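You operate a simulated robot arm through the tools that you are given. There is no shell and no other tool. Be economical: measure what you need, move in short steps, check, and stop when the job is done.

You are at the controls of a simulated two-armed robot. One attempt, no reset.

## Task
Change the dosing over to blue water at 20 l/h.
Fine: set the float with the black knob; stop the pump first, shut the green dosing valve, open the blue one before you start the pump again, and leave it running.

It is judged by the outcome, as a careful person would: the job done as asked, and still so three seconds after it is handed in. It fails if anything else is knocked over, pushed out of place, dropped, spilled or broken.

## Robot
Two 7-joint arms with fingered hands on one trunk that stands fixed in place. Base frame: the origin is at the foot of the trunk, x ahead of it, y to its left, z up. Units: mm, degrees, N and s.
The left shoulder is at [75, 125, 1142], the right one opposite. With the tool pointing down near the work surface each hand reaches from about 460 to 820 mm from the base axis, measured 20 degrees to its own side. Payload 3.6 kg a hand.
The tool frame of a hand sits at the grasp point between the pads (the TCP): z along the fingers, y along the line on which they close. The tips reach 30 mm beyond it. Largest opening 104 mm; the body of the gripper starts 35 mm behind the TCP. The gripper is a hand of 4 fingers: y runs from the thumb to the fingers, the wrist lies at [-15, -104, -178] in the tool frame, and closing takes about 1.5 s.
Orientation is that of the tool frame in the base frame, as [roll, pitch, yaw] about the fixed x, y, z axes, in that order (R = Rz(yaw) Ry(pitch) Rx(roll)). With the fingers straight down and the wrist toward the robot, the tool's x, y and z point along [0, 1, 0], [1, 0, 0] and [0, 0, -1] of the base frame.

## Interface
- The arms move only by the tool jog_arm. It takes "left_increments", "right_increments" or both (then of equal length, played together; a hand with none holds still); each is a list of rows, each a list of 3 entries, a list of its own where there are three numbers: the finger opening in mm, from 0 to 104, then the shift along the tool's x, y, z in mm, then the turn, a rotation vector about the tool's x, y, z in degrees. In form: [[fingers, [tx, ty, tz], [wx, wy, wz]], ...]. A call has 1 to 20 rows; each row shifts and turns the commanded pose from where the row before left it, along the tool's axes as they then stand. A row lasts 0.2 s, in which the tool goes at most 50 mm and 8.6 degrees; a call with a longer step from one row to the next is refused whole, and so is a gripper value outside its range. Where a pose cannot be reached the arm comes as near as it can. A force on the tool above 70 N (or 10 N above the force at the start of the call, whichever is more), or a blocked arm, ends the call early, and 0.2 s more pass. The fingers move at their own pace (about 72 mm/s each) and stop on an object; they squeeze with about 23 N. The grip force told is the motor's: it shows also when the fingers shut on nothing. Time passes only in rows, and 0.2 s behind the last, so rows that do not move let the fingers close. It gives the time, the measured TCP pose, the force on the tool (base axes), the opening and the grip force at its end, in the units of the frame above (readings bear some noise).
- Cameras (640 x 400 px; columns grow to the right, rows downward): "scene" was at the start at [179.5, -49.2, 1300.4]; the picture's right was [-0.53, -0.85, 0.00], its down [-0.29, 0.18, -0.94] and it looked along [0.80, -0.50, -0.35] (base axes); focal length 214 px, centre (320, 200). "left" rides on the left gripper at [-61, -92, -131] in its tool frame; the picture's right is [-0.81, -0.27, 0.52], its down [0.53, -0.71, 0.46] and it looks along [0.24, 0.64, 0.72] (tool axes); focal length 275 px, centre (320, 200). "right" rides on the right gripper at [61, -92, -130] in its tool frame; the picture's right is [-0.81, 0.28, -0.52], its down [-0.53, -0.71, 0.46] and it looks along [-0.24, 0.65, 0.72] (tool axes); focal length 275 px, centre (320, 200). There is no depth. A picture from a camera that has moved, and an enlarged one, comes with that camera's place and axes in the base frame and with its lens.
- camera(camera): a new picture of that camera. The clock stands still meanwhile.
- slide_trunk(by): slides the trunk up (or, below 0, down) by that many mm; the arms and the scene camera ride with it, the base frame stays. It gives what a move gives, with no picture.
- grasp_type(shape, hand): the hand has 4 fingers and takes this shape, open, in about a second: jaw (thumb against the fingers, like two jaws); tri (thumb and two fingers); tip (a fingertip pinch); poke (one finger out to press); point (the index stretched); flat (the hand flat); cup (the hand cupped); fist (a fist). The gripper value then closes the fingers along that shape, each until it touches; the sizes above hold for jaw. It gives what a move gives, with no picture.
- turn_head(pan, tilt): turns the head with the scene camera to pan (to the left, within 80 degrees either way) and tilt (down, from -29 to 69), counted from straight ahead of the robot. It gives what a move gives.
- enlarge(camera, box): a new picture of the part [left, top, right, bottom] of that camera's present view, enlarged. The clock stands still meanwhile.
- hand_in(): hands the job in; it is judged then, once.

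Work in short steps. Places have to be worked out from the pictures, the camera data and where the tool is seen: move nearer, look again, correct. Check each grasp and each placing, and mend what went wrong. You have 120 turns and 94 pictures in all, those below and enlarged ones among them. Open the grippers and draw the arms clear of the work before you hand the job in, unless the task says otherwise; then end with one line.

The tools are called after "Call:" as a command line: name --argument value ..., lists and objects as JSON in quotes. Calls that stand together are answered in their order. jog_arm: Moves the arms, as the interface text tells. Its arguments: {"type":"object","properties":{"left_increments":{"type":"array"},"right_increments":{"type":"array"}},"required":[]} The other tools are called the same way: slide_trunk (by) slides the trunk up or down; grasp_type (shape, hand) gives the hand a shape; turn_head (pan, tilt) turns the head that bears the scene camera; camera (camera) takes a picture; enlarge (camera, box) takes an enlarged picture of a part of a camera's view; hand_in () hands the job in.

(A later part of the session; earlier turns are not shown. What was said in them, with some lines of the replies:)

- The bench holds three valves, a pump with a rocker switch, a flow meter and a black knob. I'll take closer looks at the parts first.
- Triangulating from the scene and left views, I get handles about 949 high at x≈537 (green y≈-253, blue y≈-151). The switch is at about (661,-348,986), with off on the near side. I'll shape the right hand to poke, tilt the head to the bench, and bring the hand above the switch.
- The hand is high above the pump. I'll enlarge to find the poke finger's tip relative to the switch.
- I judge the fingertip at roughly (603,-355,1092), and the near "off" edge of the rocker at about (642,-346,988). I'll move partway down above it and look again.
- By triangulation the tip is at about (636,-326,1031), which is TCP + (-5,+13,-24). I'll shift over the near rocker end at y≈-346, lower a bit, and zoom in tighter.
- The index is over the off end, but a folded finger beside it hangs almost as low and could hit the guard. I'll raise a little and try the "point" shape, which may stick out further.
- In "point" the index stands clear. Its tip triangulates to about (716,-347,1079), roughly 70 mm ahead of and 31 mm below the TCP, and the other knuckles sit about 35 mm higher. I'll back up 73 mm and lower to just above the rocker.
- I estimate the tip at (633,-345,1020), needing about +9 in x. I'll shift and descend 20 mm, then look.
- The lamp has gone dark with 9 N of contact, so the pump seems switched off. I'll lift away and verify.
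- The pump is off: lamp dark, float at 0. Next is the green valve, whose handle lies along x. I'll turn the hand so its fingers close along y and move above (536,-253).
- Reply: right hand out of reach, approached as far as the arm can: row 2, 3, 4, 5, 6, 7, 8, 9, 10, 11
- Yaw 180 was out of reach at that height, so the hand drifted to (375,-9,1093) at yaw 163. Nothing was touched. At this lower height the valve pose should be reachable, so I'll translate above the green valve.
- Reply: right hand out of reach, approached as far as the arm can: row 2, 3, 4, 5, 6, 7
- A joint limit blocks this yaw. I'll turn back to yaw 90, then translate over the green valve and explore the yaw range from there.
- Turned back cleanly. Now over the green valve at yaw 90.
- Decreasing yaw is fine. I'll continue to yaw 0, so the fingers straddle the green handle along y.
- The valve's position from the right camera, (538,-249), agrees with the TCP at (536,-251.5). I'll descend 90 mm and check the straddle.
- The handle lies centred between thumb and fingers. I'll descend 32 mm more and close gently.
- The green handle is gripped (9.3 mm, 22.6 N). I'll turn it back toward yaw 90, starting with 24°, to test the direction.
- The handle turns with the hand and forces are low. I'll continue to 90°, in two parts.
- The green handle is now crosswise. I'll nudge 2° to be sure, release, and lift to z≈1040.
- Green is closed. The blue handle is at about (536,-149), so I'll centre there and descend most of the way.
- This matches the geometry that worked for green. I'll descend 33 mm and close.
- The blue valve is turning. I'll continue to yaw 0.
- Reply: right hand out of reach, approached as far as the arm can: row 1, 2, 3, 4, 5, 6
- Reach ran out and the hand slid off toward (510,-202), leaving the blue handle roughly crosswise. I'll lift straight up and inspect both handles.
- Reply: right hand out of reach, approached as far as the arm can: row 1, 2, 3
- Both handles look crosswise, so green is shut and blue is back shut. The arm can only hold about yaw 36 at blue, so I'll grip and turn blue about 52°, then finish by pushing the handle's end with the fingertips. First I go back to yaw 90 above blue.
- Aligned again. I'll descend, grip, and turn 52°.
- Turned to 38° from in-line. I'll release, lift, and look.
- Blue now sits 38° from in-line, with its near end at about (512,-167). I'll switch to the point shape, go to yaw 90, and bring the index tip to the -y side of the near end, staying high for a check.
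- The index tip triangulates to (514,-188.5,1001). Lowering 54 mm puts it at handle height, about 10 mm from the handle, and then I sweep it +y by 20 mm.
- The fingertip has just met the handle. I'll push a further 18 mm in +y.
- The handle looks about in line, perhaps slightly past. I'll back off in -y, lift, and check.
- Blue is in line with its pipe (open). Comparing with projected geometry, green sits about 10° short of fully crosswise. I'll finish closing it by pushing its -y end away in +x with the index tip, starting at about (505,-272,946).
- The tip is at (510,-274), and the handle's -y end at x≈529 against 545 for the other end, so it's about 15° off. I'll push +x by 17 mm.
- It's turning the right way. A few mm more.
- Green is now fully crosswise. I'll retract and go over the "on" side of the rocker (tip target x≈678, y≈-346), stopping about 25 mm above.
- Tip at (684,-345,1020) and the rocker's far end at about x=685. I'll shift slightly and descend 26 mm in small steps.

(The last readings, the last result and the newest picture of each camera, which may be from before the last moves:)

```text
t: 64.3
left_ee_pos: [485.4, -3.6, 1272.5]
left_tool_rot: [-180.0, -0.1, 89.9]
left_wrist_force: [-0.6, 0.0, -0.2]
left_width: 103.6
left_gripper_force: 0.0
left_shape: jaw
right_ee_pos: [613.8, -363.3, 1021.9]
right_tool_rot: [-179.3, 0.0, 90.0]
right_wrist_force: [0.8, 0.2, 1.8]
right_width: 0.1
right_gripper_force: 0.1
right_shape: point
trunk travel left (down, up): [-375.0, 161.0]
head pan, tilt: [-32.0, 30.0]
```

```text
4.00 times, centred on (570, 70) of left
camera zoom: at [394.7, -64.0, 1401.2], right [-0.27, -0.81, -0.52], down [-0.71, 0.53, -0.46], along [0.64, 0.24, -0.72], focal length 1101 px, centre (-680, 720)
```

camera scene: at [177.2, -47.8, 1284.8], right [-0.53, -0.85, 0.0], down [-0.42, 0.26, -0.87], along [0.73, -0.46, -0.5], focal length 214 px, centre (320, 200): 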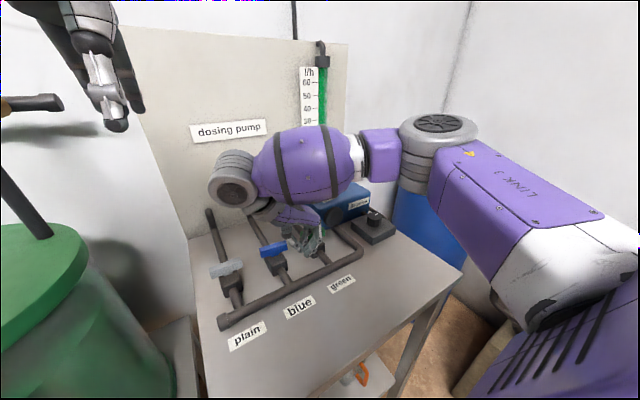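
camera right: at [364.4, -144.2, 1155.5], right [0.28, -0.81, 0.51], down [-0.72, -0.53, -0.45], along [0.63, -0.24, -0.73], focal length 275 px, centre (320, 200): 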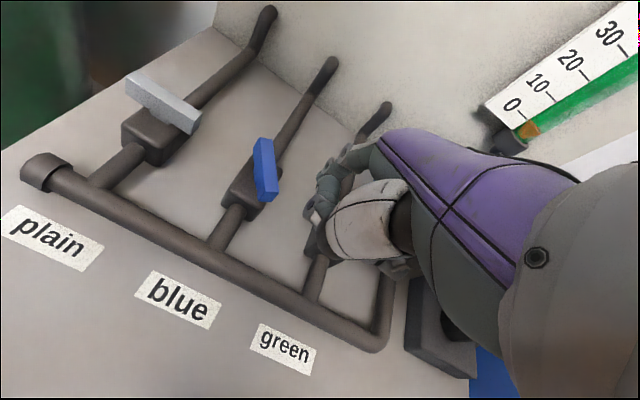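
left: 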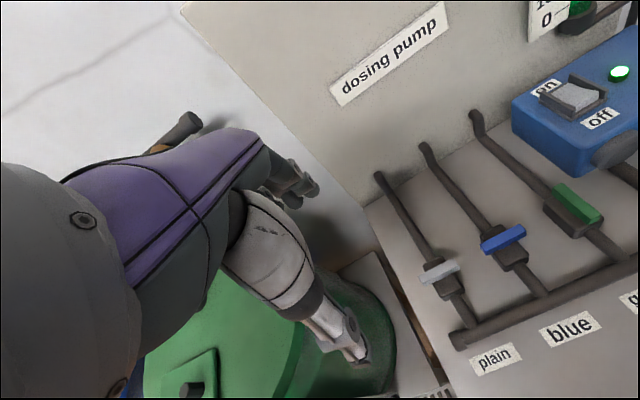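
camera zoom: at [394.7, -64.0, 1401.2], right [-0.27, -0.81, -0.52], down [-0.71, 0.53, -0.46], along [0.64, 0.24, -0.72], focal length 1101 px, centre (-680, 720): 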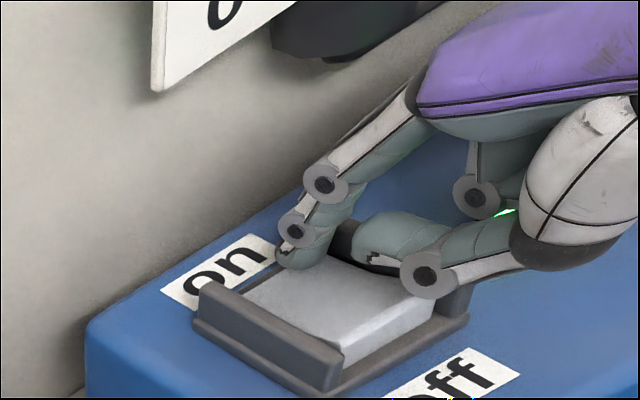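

The lamp is lit and the near end is raised, so the pump is on. I'll lift and look at the meter and knob.

Call:
jog_arm --right_increments '[[0, [0, 0, -20], [0, 0, 0]], [0, [0, 0, -40], [0, 0, 0]], [0, [0, -45, -10], [0, 0, 0]], [0, [0, -45, 0], [0, 0, 0]], [0, [-20, -40, 0], [0, 0, 0]], [0, [-20, 0, 0], [0, 0, 0]], [0, [0, 0, 0], [0, 0, 0]]]'

Call:
enlarge --camera "scene" --box '[280, 50, 400, 170]'

Call:
camera --camera "right"

Call:
enlarge --camera "scene" --box '[310, 160, 430, 260]'

```text
t: 65.9
left_ee_pos: [485.2, -1.9, 1271.7]
left_tool_rot: [-180.0, 0.0, 90.0]
left_wrist_force: [0.1, 0.0, 0.6]
left_width: 103.5
left_gripper_force: 0.1
left_shape: jaw
right_ee_pos: [485.7, -404.5, 1094.2]
right_tool_rot: [-179.1, 0.1, 89.9]
right_wrist_force: [-0.1, 0.1, 0.8]
right_width: 0.0
right_gripper_force: 0.0
right_shape: point
trunk travel left (down, up): [-375.0, 161.0]
head pan, tilt: [-32.0, 30.0]
```

```text
3.33 times, centred on (340, 110) of scene
camera zoom: at [176.7, -48.0, 1284.8], right [-0.53, -0.85, 0.0], down [-0.42, 0.27, -0.87], along [0.73, -0.46, -0.5], focal length 715 px, centre (253, 500)
```

zoom: 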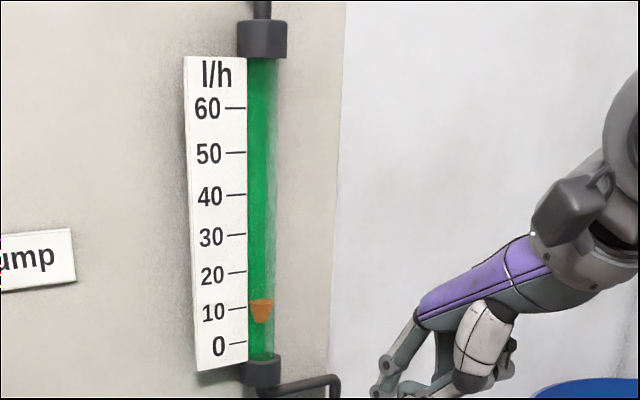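

```text
25 pictures are left
camera right: at [397.0, -343.3, 1224.1], right [0.28, -0.81, 0.51], down [-0.72, -0.53, -0.44], along [0.63, -0.24, -0.73], focal length 275 px, centre (320, 200)
```

right: 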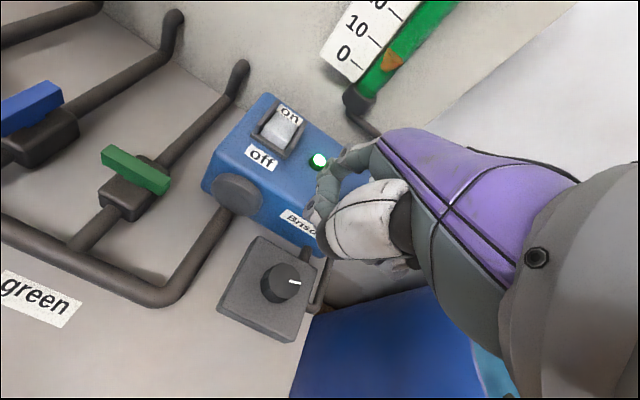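

```text
4.00 times, centred on (370, 210) of scene
camera zoom: at [176.7, -48.0, 1284.8], right [-0.53, -0.85, 0.0], down [-0.42, 0.27, -0.87], along [0.73, -0.46, -0.5], focal length 858 px, centre (120, 160)
```

zoom: 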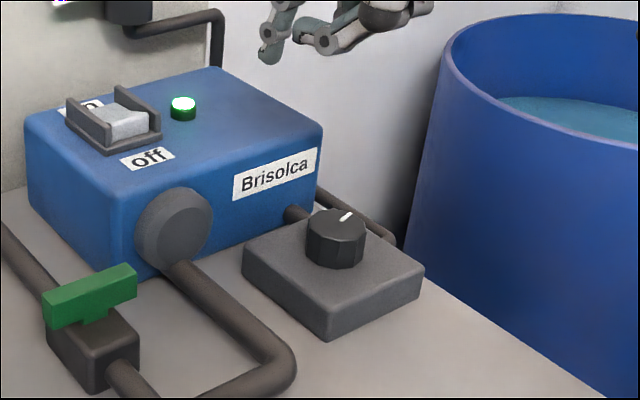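

Pump running with the float at about 10. The knob top triangulates to (505,-424,964) and is about 40 mm wide. I'll go to the jaw shape and descend to just above it, open 75 mm.

Call:
grasp_type --hand "right" --shape "jaw"

Call:
jog_arm --right_increments '[[75, [-20, 19, 0], [0, 0, 0]], [75, [0, 0, 30], [0, 0, 0]], [75, [0, 0, 30], [0, 0, 0]], [75, [0, 0, 24], [0, 0, 0]], [75, [0, 0, 0], [0, 0, 0]]]'

Call:
enlarge --camera "right" --box '[180, 150, 420, 350]'

Call:
enlarge --camera "scene" --box '[310, 160, 430, 260]'

```text
t: 66.8
left_ee_pos: [485.1, -1.8, 1271.9]
left_tool_rot: [180.0, -0.1, 90.0]
left_wrist_force: [0.0, 0.5, 1.1]
left_width: 103.6
left_gripper_force: 0.1
left_shape: jaw
right_ee_pos: [486.2, -403.7, 1094.6]
right_tool_rot: [-179.1, 0.0, 89.9]
right_wrist_force: [0.3, 0.6, 0.3]
right_width: 103.7
right_gripper_force: 0.1
right_shape: jaw
trunk travel left (down, up): [-375.0, 161.0]
head pan, tilt: [-32.0, 30.0]
```

```text
t: 68.0
left_ee_pos: [484.9, -3.2, 1271.1]
left_tool_rot: [-180.0, 0.0, 90.0]
left_wrist_force: [0.7, 0.4, 0.7]
left_width: 103.8
left_gripper_force: 0.1
left_shape: jaw
right_ee_pos: [502.6, -424.6, 1009.0]
right_tool_rot: [-179.1, 0.0, 90.0]
right_wrist_force: [-0.5, -0.4, -1.5]
right_width: 75.5
right_gripper_force: 0.0
right_shape: jaw
trunk travel left (down, up): [-375.0, 161.0]
head pan, tilt: [-32.0, 30.0]
```

```text
2.00 times, centred on (300, 250) of right
camera zoom: at [413.8, -363.2, 1138.2], right [0.28, -0.81, 0.51], down [-0.72, -0.53, -0.44], along [0.63, -0.24, -0.73], focal length 551 px, centre (360, 100)
```

zoom: 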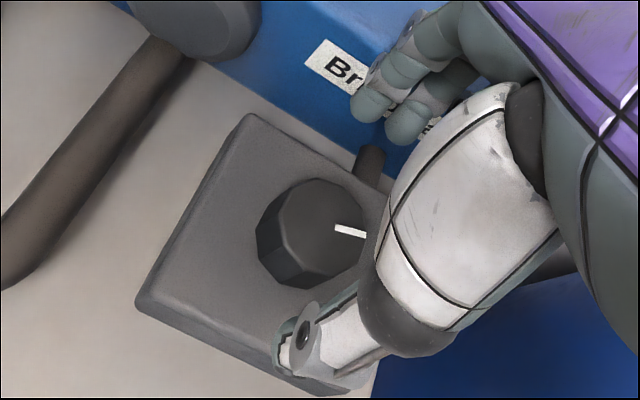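

```text
4.00 times, centred on (370, 210) of scene
camera zoom: at [177.2, -47.7, 1284.8], right [-0.53, -0.85, 0.0], down [-0.42, 0.26, -0.87], along [0.73, -0.46, -0.5], focal length 858 px, centre (120, 160)
```

zoom: 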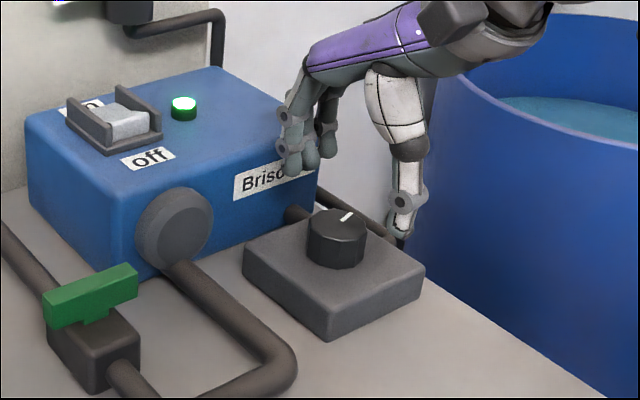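

Centred over the knob. I'll descend 29 mm and close.

Call:
jog_arm --right_increments '[[75, [0, 1, 15], [0, 0, 0]], [75, [0, 0, 14], [0, 0, 0]], [75, [0, 0, 0], [0, 0, 0]], [0, [0, 0, 0], [0, 0, 0]], [0, [0, 0, 0], [0, 0, 0]], [0, [0, 0, 0], [0, 0, 0]], [0, [0, 0, 0], [0, 0, 0]], [0, [0, 0, 0], [0, 0, 0]]]'

Call:
jog_arm --right_increments '[[0, [0, 0, 0], [0, 0, 5]], [0, [0, 0, 0], [0, 0, 5]], [0, [0, 0, 0], [0, 0, 5]], [0, [0, 0, 0], [0, 0, 5]], [0, [0, 0, 0], [0, 0, 0]], [0, [0, 0, 0], [0, 0, 0]]]'

Call:
enlarge --camera "scene" --box '[290, 60, 420, 250]'

```text
t: 69.8
left_ee_pos: [484.0, -1.7, 1269.9]
left_tool_rot: [180.0, 0.1, 90.1]
left_wrist_force: [0.0, -0.8, -0.8]
left_width: 103.7
left_gripper_force: 0.0
left_shape: jaw
right_ee_pos: [501.7, -423.3, 982.9]
right_tool_rot: [-179.4, 0.1, 89.9]
right_wrist_force: [0.1, 0.3, 11.1]
right_width: 24.4
right_gripper_force: 23.2
right_shape: jaw
trunk travel left (down, up): [-375.0, 161.0]
head pan, tilt: [-32.0, 30.0]
```

```text
t: 71.2
left_ee_pos: [484.5, -1.3, 1272.0]
left_tool_rot: [180.0, 0.1, 89.9]
left_wrist_force: [0.6, -0.3, 0.2]
left_width: 103.5
left_gripper_force: 0.0
left_shape: jaw
right_ee_pos: [504.2, -422.5, 983.5]
right_tool_rot: [-179.4, 0.3, 69.9]
right_wrist_force: [8.3, 4.8, 19.1]
right_width: 25.2
right_gripper_force: 22.9
right_shape: jaw
trunk travel left (down, up): [-375.0, 161.0]
head pan, tilt: [-32.0, 30.0]
```

```text
2.11 times, centred on (355, 155) of scene
camera zoom: at [176.8, -46.1, 1284.9], right [-0.53, -0.85, 0.0], down [-0.42, 0.26, -0.87], along [0.73, -0.46, -0.5], focal length 452 px, centre (246, 295)
```

zoom: 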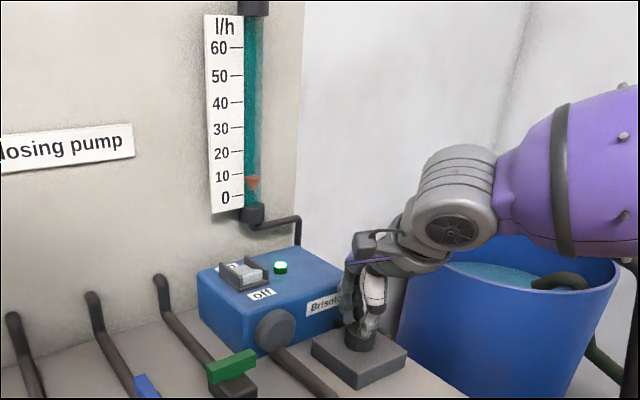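

The float seems to have dropped slightly, so clockwise lowers the flow and counter-clockwise should raise it. I'll look closely at the grip and the knob mark.

Call:
enlarge --camera "right" --box '[200, 160, 420, 340]'

Call:
enlarge --camera "scene" --box '[290, 60, 350, 170]'

```text
2.22 times, centred on (310, 250) of right
camera zoom: at [440.1, -333.6, 1111.6], right [-0.01, -0.85, 0.52], down [-0.86, -0.26, -0.45], along [0.51, -0.45, -0.73], focal length 612 px, centre (342, 89)
```

zoom: 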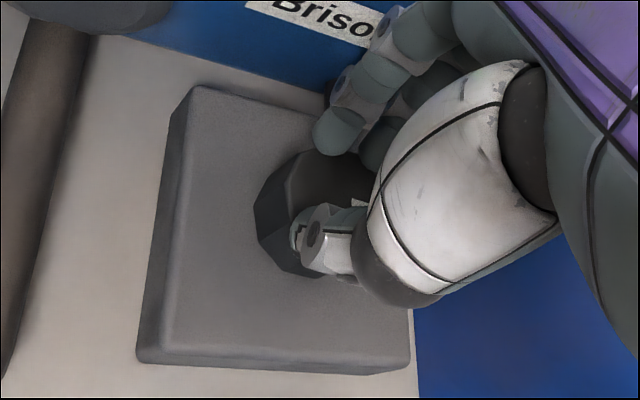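

```text
3.64 times, centred on (320, 115) of scene
camera zoom: at [176.8, -46.1, 1284.9], right [-0.53, -0.85, 0.0], down [-0.42, 0.26, -0.87], along [0.73, -0.46, -0.5], focal length 780 px, centre (320, 509)
```

zoom: 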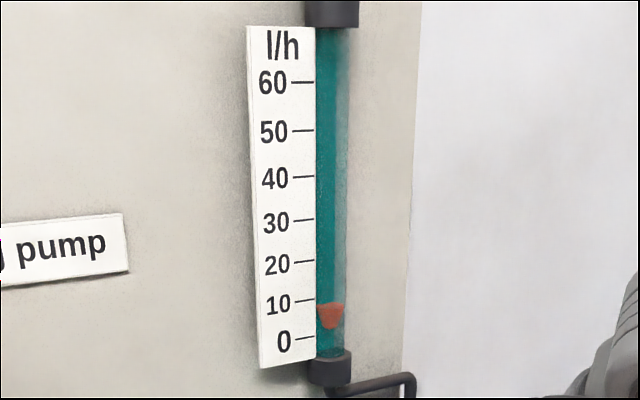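

The fingers sat on the knob's top edge, too high. I'll open, turn to yaw 30, lower to z≈970 and regrip around its sides.

Call:
jog_arm --right_increments '[[75, [0, 0, 0], [0, 0, 0]], [75, [0, 0, -5], [0, 0, 0]], [75, [0, 0, 0], [0, 0, 8]], [75, [0, 0, 0], [0, 0, 8]], [75, [0, 0, 0], [0, 0, 8]], [75, [0, 0, 0], [0, 0, 8]], [75, [0, 0, 0], [0, 0, 8]], [75, [0, 0, 9], [0, 0, 0]], [75, [0, 0, 9], [0, 0, 0]], [75, [0, 0, 0], [0, 0, 0]]]'

Call:
enlarge --camera "right" --box '[200, 160, 420, 340]'

```text
t: 73.4
left_ee_pos: [485.0, -2.5, 1271.5]
left_tool_rot: [-180.0, -0.1, 90.0]
left_wrist_force: [0.2, 0.8, 0.0]
left_width: 103.6
left_gripper_force: 0.2
left_shape: jaw
right_ee_pos: [501.9, -424.3, 970.1]
right_tool_rot: [-179.6, 0.8, 29.8]
right_wrist_force: [0.4, -0.5, -1.0]
right_width: 74.8
right_gripper_force: 0.1
right_shape: jaw
trunk travel left (down, up): [-375.0, 161.0]
head pan, tilt: [-32.0, 30.0]
```

```text
2.22 times, centred on (310, 250) of right
camera zoom: at [512.0, -314.2, 1096.5], right [-0.56, -0.64, 0.53], down [-0.82, 0.35, -0.44], along [0.1, -0.68, -0.73], focal length 612 px, centre (342, 89)
```

zoom: 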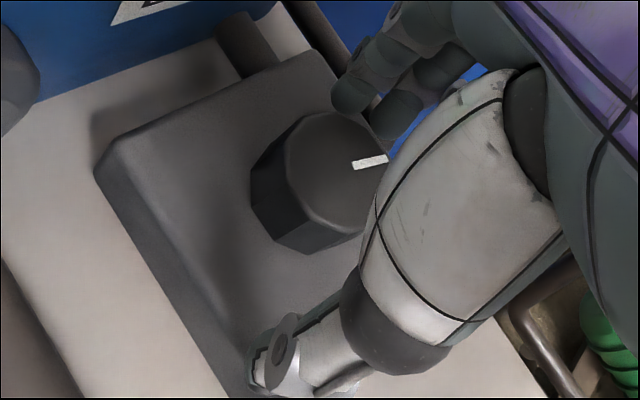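

Now thumb and fingers straddle the knob at the right height. I'll close, turn counter-clockwise 20°, and read.

Call:
jog_arm --right_increments '[[0, [0, 0, 0], [0, 0, 0]], [0, [0, 0, 0], [0, 0, 0]], [0, [0, 0, 0], [0, 0, 0]], [0, [0, 0, 0], [0, 0, 0]], [0, [0, 0, 0], [0, 0, 0]]]'

Call:
jog_arm --right_increments '[[0, [0, 0, 0], [0, 0, -5]], [0, [0, 0, 0], [0, 0, -5]], [0, [0, 0, 0], [0, 0, -5]], [0, [0, 0, 0], [0, 0, -5]], [0, [0, 0, 0], [0, 0, 0]], [0, [0, 0, 0], [0, 0, 0]], [0, [0, 0, 0], [0, 0, 0]], [0, [0, 0, 0], [0, 0, 0]], [0, [0, 0, 0], [0, 0, 0]]]'

Call:
enlarge --camera "scene" --box '[290, 60, 350, 170]'

```text
t: 74.6
left_ee_pos: [485.4, -3.3, 1270.7]
left_tool_rot: [180.0, 0.0, 90.1]
left_wrist_force: [0.3, -0.5, -1.3]
left_width: 103.8
left_gripper_force: 0.2
left_shape: jaw
right_ee_pos: [501.9, -424.0, 968.2]
right_tool_rot: [-179.5, 0.8, 30.0]
right_wrist_force: [-2.9, 1.3, -2.9]
right_width: 31.4
right_gripper_force: 23.3
right_shape: jaw
trunk travel left (down, up): [-375.0, 161.0]
head pan, tilt: [-32.0, 30.0]
```

```text
t: 76.6
left_ee_pos: [483.4, -4.2, 1270.9]
left_tool_rot: [180.0, 0.0, 90.0]
left_wrist_force: [0.5, 1.0, -0.2]
left_width: 103.8
left_gripper_force: 0.1
left_shape: jaw
right_ee_pos: [501.2, -424.9, 968.1]
right_tool_rot: [-179.4, 0.5, 49.9]
right_wrist_force: [-9.3, -7.6, -1.6]
right_width: 31.0
right_gripper_force: 23.7
right_shape: jaw
trunk travel left (down, up): [-375.0, 161.0]
head pan, tilt: [-32.0, 30.0]
```

```text
3.64 times, centred on (320, 115) of scene
camera zoom: at [176.2, -48.8, 1284.9], right [-0.53, -0.85, 0.0], down [-0.42, 0.27, -0.87], along [0.73, -0.46, -0.5], focal length 780 px, centre (320, 509)
```

zoom: 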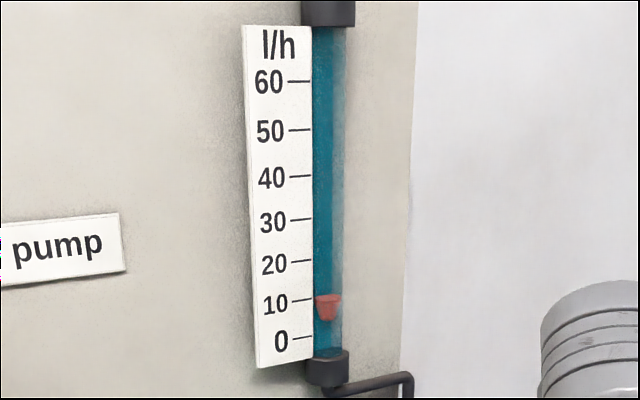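

Blue water now fills the tube, and the float rose about 2 l/h with counter-clockwise turning. I'll turn on to yaw 90 and read again.

Call:
jog_arm --right_increments '[[0, [0, 0, 0], [0, 0, -5]], [0, [0, 0, 0], [0, 0, -5]], [0, [0, 0, 0], [0, 0, -5]], [0, [0, 0, 0], [0, 0, -5]], [0, [0, 0, 0], [0, 0, -5]], [0, [0, 0, 0], [0, 0, -5]], [0, [0, 0, 0], [0, 0, -5]], [0, [0, 0, 0], [0, 0, -5]], [0, [0, 0, 0], [0, 0, 0]], [0, [0, 0, 0], [0, 0, 0]], [0, [0, 0, 0], [0, 0, 0]], [0, [0, 0, 0], [0, 0, 0]], [0, [0, 0, 0], [0, 0, 0]], [0, [0, 0, 0], [0, 0, 0]], [0, [0, 0, 0], [0, 0, 0]]]'

Call:
enlarge --camera "scene" --box '[290, 60, 350, 170]'

```text
t: 79.8
left_ee_pos: [483.9, -4.4, 1272.2]
left_tool_rot: [180.0, -0.2, 90.1]
left_wrist_force: [0.3, 0.8, 0.6]
left_width: 103.7
left_gripper_force: 0.1
left_shape: jaw
right_ee_pos: [502.5, -426.0, 967.6]
right_tool_rot: [-179.2, -0.1, 89.9]
right_wrist_force: [-1.8, -20.3, 3.1]
right_width: 29.2
right_gripper_force: 23.3
right_shape: jaw
trunk travel left (down, up): [-375.0, 161.0]
head pan, tilt: [-32.0, 30.0]
```

```text
3.64 times, centred on (320, 115) of scene
camera zoom: at [176.7, -50.2, 1284.8], right [-0.53, -0.85, 0.0], down [-0.42, 0.27, -0.87], along [0.73, -0.46, -0.5], focal length 780 px, centre (320, 509)
```

zoom: 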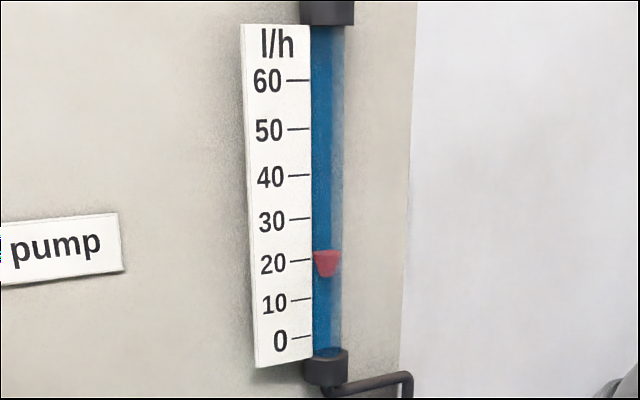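

The float's centre now sits right around the 20 mark. At rest, the same point on the float sat at 0 once I correct for viewing from above. I'll release, lift clear, let it settle, and reread.

Call:
jog_arm --right_increments '[[60, [0, 0, 0], [0, 0, 0]], [75, [0, 0, 0], [0, 0, 0]], [75, [0, 0, 0], [0, 0, 0]], [75, [0, 0, -15], [0, 0, 0]], [75, [0, 0, -30], [0, 0, 0]], [75, [0, 0, -40], [0, 0, 0]], [75, [0, 0, -40], [0, 0, 0]], [75, [0, 0, 0], [0, 0, 0]], [75, [0, 0, 0], [0, 0, 0]], [75, [0, 0, 0], [0, 0, 0]], [75, [0, 0, 0], [0, 0, 0]]]'

Call:
enlarge --camera "scene" --box '[300, 120, 340, 170]'

Call:
camera --camera "right"

```text
t: 82.2
left_ee_pos: [485.5, -3.7, 1272.3]
left_tool_rot: [-180.0, -0.1, 90.0]
left_wrist_force: [0.1, -0.5, 0.2]
left_width: 103.8
left_gripper_force: 0.1
left_shape: jaw
right_ee_pos: [504.8, -427.0, 1091.4]
right_tool_rot: [-179.1, 0.0, 90.0]
right_wrist_force: [0.5, 0.2, 0.2]
right_width: 74.7
right_gripper_force: 0.1
right_shape: jaw
trunk travel left (down, up): [-375.0, 161.0]
head pan, tilt: [-32.0, 30.0]
```

```text
8.00 times, centred on (320, 145) of scene
camera zoom: at [177.1, -47.8, 1284.8], right [-0.53, -0.85, 0.0], down [-0.42, 0.26, -0.87], along [0.73, -0.46, -0.5], focal length 1716 px, centre (320, 640)
```

zoom: 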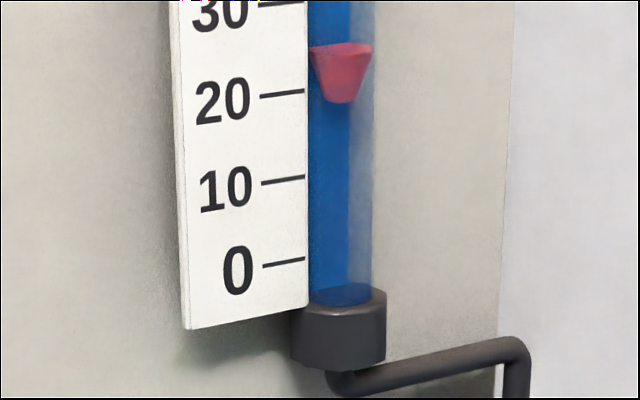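

```text
14 pictures are left
camera right: at [415.4, -365.8, 1221.3], right [0.28, -0.81, 0.51], down [-0.72, -0.53, -0.44], along [0.63, -0.24, -0.73], focal length 275 px, centre (320, 200)
```

right: 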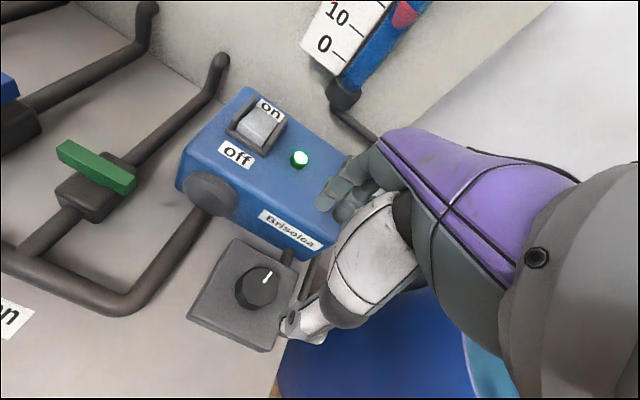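

After release the float settled higher, at about 22. I need roughly 8° back clockwise, so I'll regrip, turn 8°, release, and reread.

Call:
jog_arm --right_increments '[[75, [2, -2, 40], [0, 0, 0]], [75, [0, 0, 40], [0, 0, 0]], [75, [0, 0, 30], [0, 0, 0]], [75, [0, 0, 13], [0, 0, 0]], [75, [0, 0, 0], [0, 0, 0]], [0, [0, 0, 0], [0, 0, 0]], [0, [0, 0, 0], [0, 0, 0]], [0, [0, 0, 0], [0, 0, 0]], [0, [0, 0, 0], [0, 0, 0]], [0, [0, 0, 0], [0, 0, 0]], [0, [0, 0, 0], [0, 0, 0]], [0, [0, 0, 0], [0, 0, 0]], [0, [0, 0, 0], [0, 0, 0]], [0, [0, 0, 0], [0, 0, 0]], [0, [0, 0, 0], [0, 0, 0]]]'

Call:
enlarge --camera "scene" --box '[300, 120, 340, 170]'

```text
t: 85.4
left_ee_pos: [485.7, -3.5, 1270.2]
left_tool_rot: [180.0, -0.1, 90.1]
left_wrist_force: [-0.1, -0.1, 0.8]
left_width: 103.6
left_gripper_force: 0.1
left_shape: jaw
right_ee_pos: [502.9, -422.7, 970.1]
right_tool_rot: [-179.1, 0.0, 90.0]
right_wrist_force: [-2.3, 1.9, -2.7]
right_width: 31.2
right_gripper_force: 23.1
right_shape: jaw
trunk travel left (down, up): [-375.0, 161.0]
head pan, tilt: [-32.0, 30.0]
```

```text
8.00 times, centred on (320, 145) of scene
camera zoom: at [177.2, -47.8, 1284.8], right [-0.53, -0.85, 0.0], down [-0.42, 0.26, -0.87], along [0.73, -0.46, -0.5], focal length 1716 px, centre (320, 640)
```

zoom: 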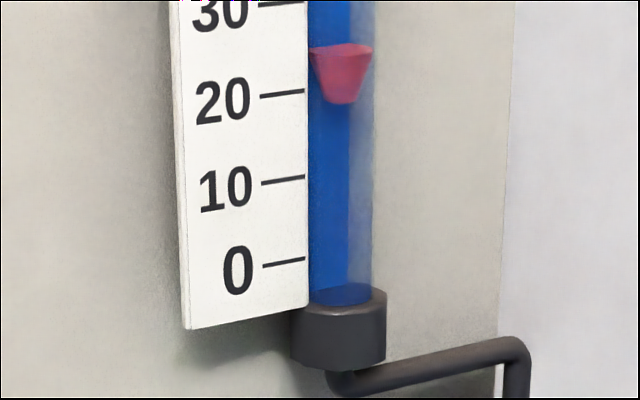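

It's stable and the grip itself didn't disturb it. I'll turn 7° clockwise, then read while still gripped.

Call:
jog_arm --right_increments '[[0, [0, 0, 0], [0, 0, 3.5]], [0, [0, 0, 0], [0, 0, 3.5]], [0, [0, 0, 0], [0, 0, 0]], [0, [0, 0, 0], [0, 0, 0]], [0, [0, 0, 0], [0, 0, 0]], [0, [0, 0, 0], [0, 0, 0]], [0, [0, 0, 0], [0, 0, 0]], [0, [0, 0, 0], [0, 0, 0]], [0, [0, 0, 0], [0, 0, 0]], [0, [0, 0, 0], [0, 0, 0]], [0, [0, 0, 0], [0, 0, 0]], [0, [0, 0, 0], [0, 0, 0]]]'

Call:
enlarge --camera "scene" --box '[300, 120, 340, 170]'

```text
t: 88.0
left_ee_pos: [485.0, -2.9, 1271.9]
left_tool_rot: [-180.0, 0.1, 90.0]
left_wrist_force: [0.7, 0.2, -0.2]
left_width: 103.9
left_gripper_force: 0.1
left_shape: jaw
right_ee_pos: [502.5, -422.9, 969.5]
right_tool_rot: [-179.1, 0.2, 82.9]
right_wrist_force: [5.4, 2.2, 0.4]
right_width: 31.3
right_gripper_force: 23.5
right_shape: jaw
trunk travel left (down, up): [-375.0, 161.0]
head pan, tilt: [-32.0, 30.0]
```

```text
8.00 times, centred on (320, 145) of scene
camera zoom: at [177.7, -47.5, 1284.7], right [-0.53, -0.85, 0.0], down [-0.42, 0.26, -0.87], along [0.73, -0.46, -0.5], focal length 1716 px, centre (320, 640)
```

zoom: 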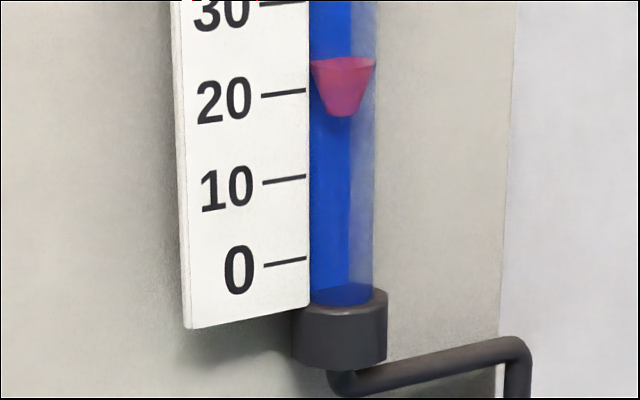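

It moved down about 1.6 l/h, with about 0.9 to go. I'll turn 3° more, release, lift, and reread.

Call:
jog_arm --right_increments '[[0, [0, 0, 0], [0, 0, 3]], [0, [0, 0, 0], [0, 0, 0]], [0, [0, 0, 0], [0, 0, 0]], [50, [0, 0, 0], [0, 0, 0]], [75, [0, 0, 0], [0, 0, 0]], [75, [0, 0, 0], [0, 0, 0]], [75, [0, 0, -15], [0, 0, 0]], [75, [0, 0, -35], [0, 0, 0]], [75, [0, 0, 0], [0, 0, 0]], [75, [0, 0, 0], [0, 0, 0]], [75, [0, 0, 0], [0, 0, 0]], [75, [0, 0, 0], [0, 0, 0]], [75, [0, 0, 0], [0, 0, 0]], [75, [0, 0, 0], [0, 0, 0]]]'

Call:
enlarge --camera "scene" --box '[300, 120, 340, 170]'

```text
t: 91.0
left_ee_pos: [484.7, -3.3, 1271.8]
left_tool_rot: [-180.0, 0.1, 89.9]
left_wrist_force: [0.2, 0.5, -0.1]
left_width: 103.8
left_gripper_force: 0.0
left_shape: jaw
right_ee_pos: [504.1, -422.1, 1018.1]
right_tool_rot: [-179.1, 0.1, 79.8]
right_wrist_force: [-0.3, -0.1, 0.1]
right_width: 74.6
right_gripper_force: 0.1
right_shape: jaw
trunk travel left (down, up): [-375.0, 161.0]
head pan, tilt: [-32.0, 30.0]
```

```text
8.00 times, centred on (320, 145) of scene
camera zoom: at [177.2, -47.8, 1284.8], right [-0.53, -0.85, 0.0], down [-0.42, 0.27, -0.87], along [0.73, -0.46, -0.5], focal length 1716 px, centre (320, 640)
```

zoom: 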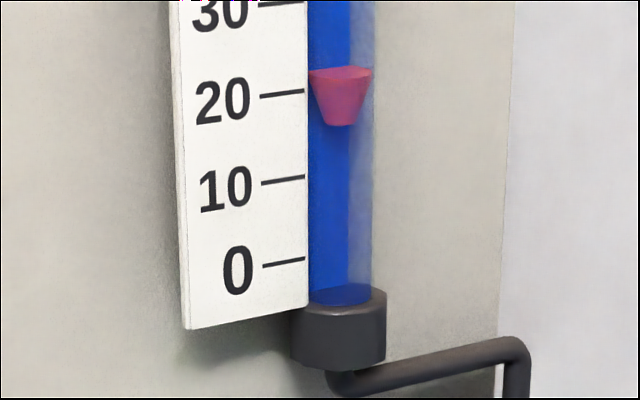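

Float outline centre is at row 96.5 against 270.5 at rest, a shift of 174 px, which matches 20 l/h on this scale. I'll draw the arm back and up, then do a final check.

Call:
jog_arm --right_increments '[[75, [0, 0, -40], [0, 0, 0]], [75, [0, 0, -45], [0, 0, 0]], [75, [0, -10, -40], [0, 0, 1.7]], [75, [0, -45, 0], [0, 0, 0]], [75, [0, -45, -10], [0, 0, 0]], [75, [0, -45, -10], [0, 0, 0]], [75, [0, -45, -10], [0, 0, 0]], [75, [0, 0, 0], [0, 0, 0]]]'

Call:
camera --camera "scene"

Call:
enlarge --camera "scene" --box '[300, 120, 340, 170]'

Call:
enlarge --camera "scene" --box '[200, 160, 410, 300]'

```text
t: 92.8
left_ee_pos: [484.9, -3.6, 1271.3]
left_tool_rot: [180.0, -0.1, 90.1]
left_wrist_force: [0.3, 0.0, -0.1]
left_width: 103.8
left_gripper_force: 0.1
left_shape: jaw
right_ee_pos: [318.2, -383.6, 1178.3]
right_tool_rot: [-179.0, 0.2, 78.2]
right_wrist_force: [0.0, 0.5, 0.4]
right_width: 74.6
right_gripper_force: 0.1
right_shape: jaw
trunk travel left (down, up): [-375.0, 161.0]
head pan, tilt: [-32.0, 30.0]
```

```text
10 pictures are left
camera scene: at [177.9, -48.1, 1284.6], right [-0.53, -0.85, 0.0], down [-0.42, 0.27, -0.87], along [0.73, -0.46, -0.5], focal length 214 px, centre (320, 200)
```

scene: 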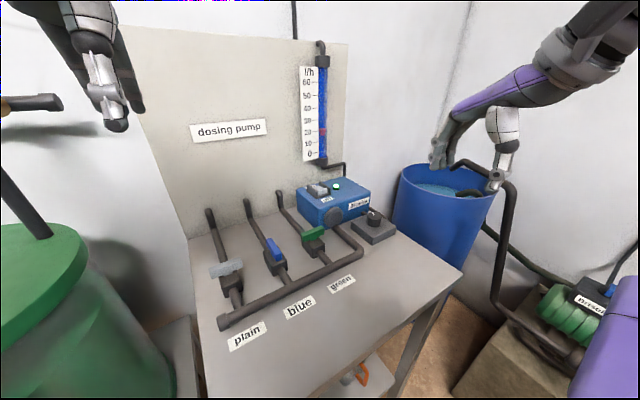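

```text
8.00 times, centred on (320, 145) of scene
camera zoom: at [177.9, -48.1, 1284.6], right [-0.53, -0.85, 0.0], down [-0.42, 0.27, -0.87], along [0.73, -0.46, -0.5], focal length 1716 px, centre (320, 640)
```

zoom: 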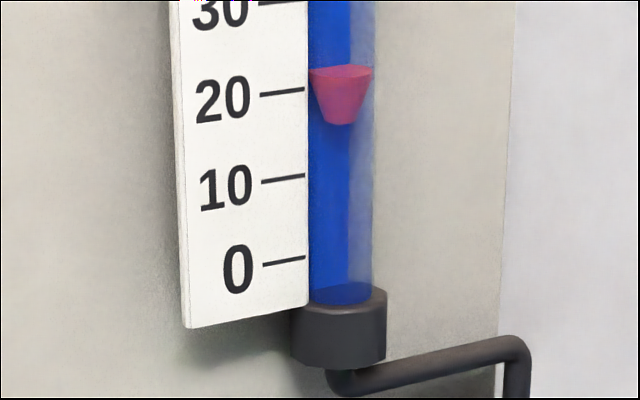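

```text
2.86 times, centred on (305, 230) of scene
camera zoom: at [177.9, -48.1, 1284.6], right [-0.53, -0.85, 0.0], down [-0.42, 0.27, -0.87], along [0.73, -0.46, -0.5], focal length 613 px, centre (363, 114)
```

zoom: 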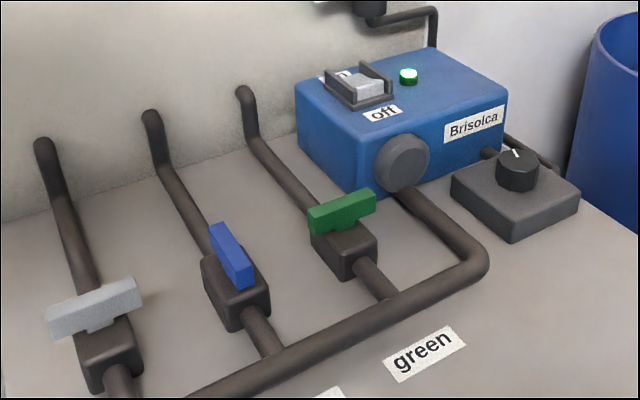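

Everything is as asked: plain and green are crosswise, blue is in line, the pump lamp is lit, the tube is blue and steady at 20, and the arms are clear. Handing in.

Call:
hand_in

```text
The job is handed in.
```

The dosing is on blue water: the pump is running, the green valve is shut, the blue valve is open, and the float is steady at about 20 l/h, read from the cameras at the float's centre.
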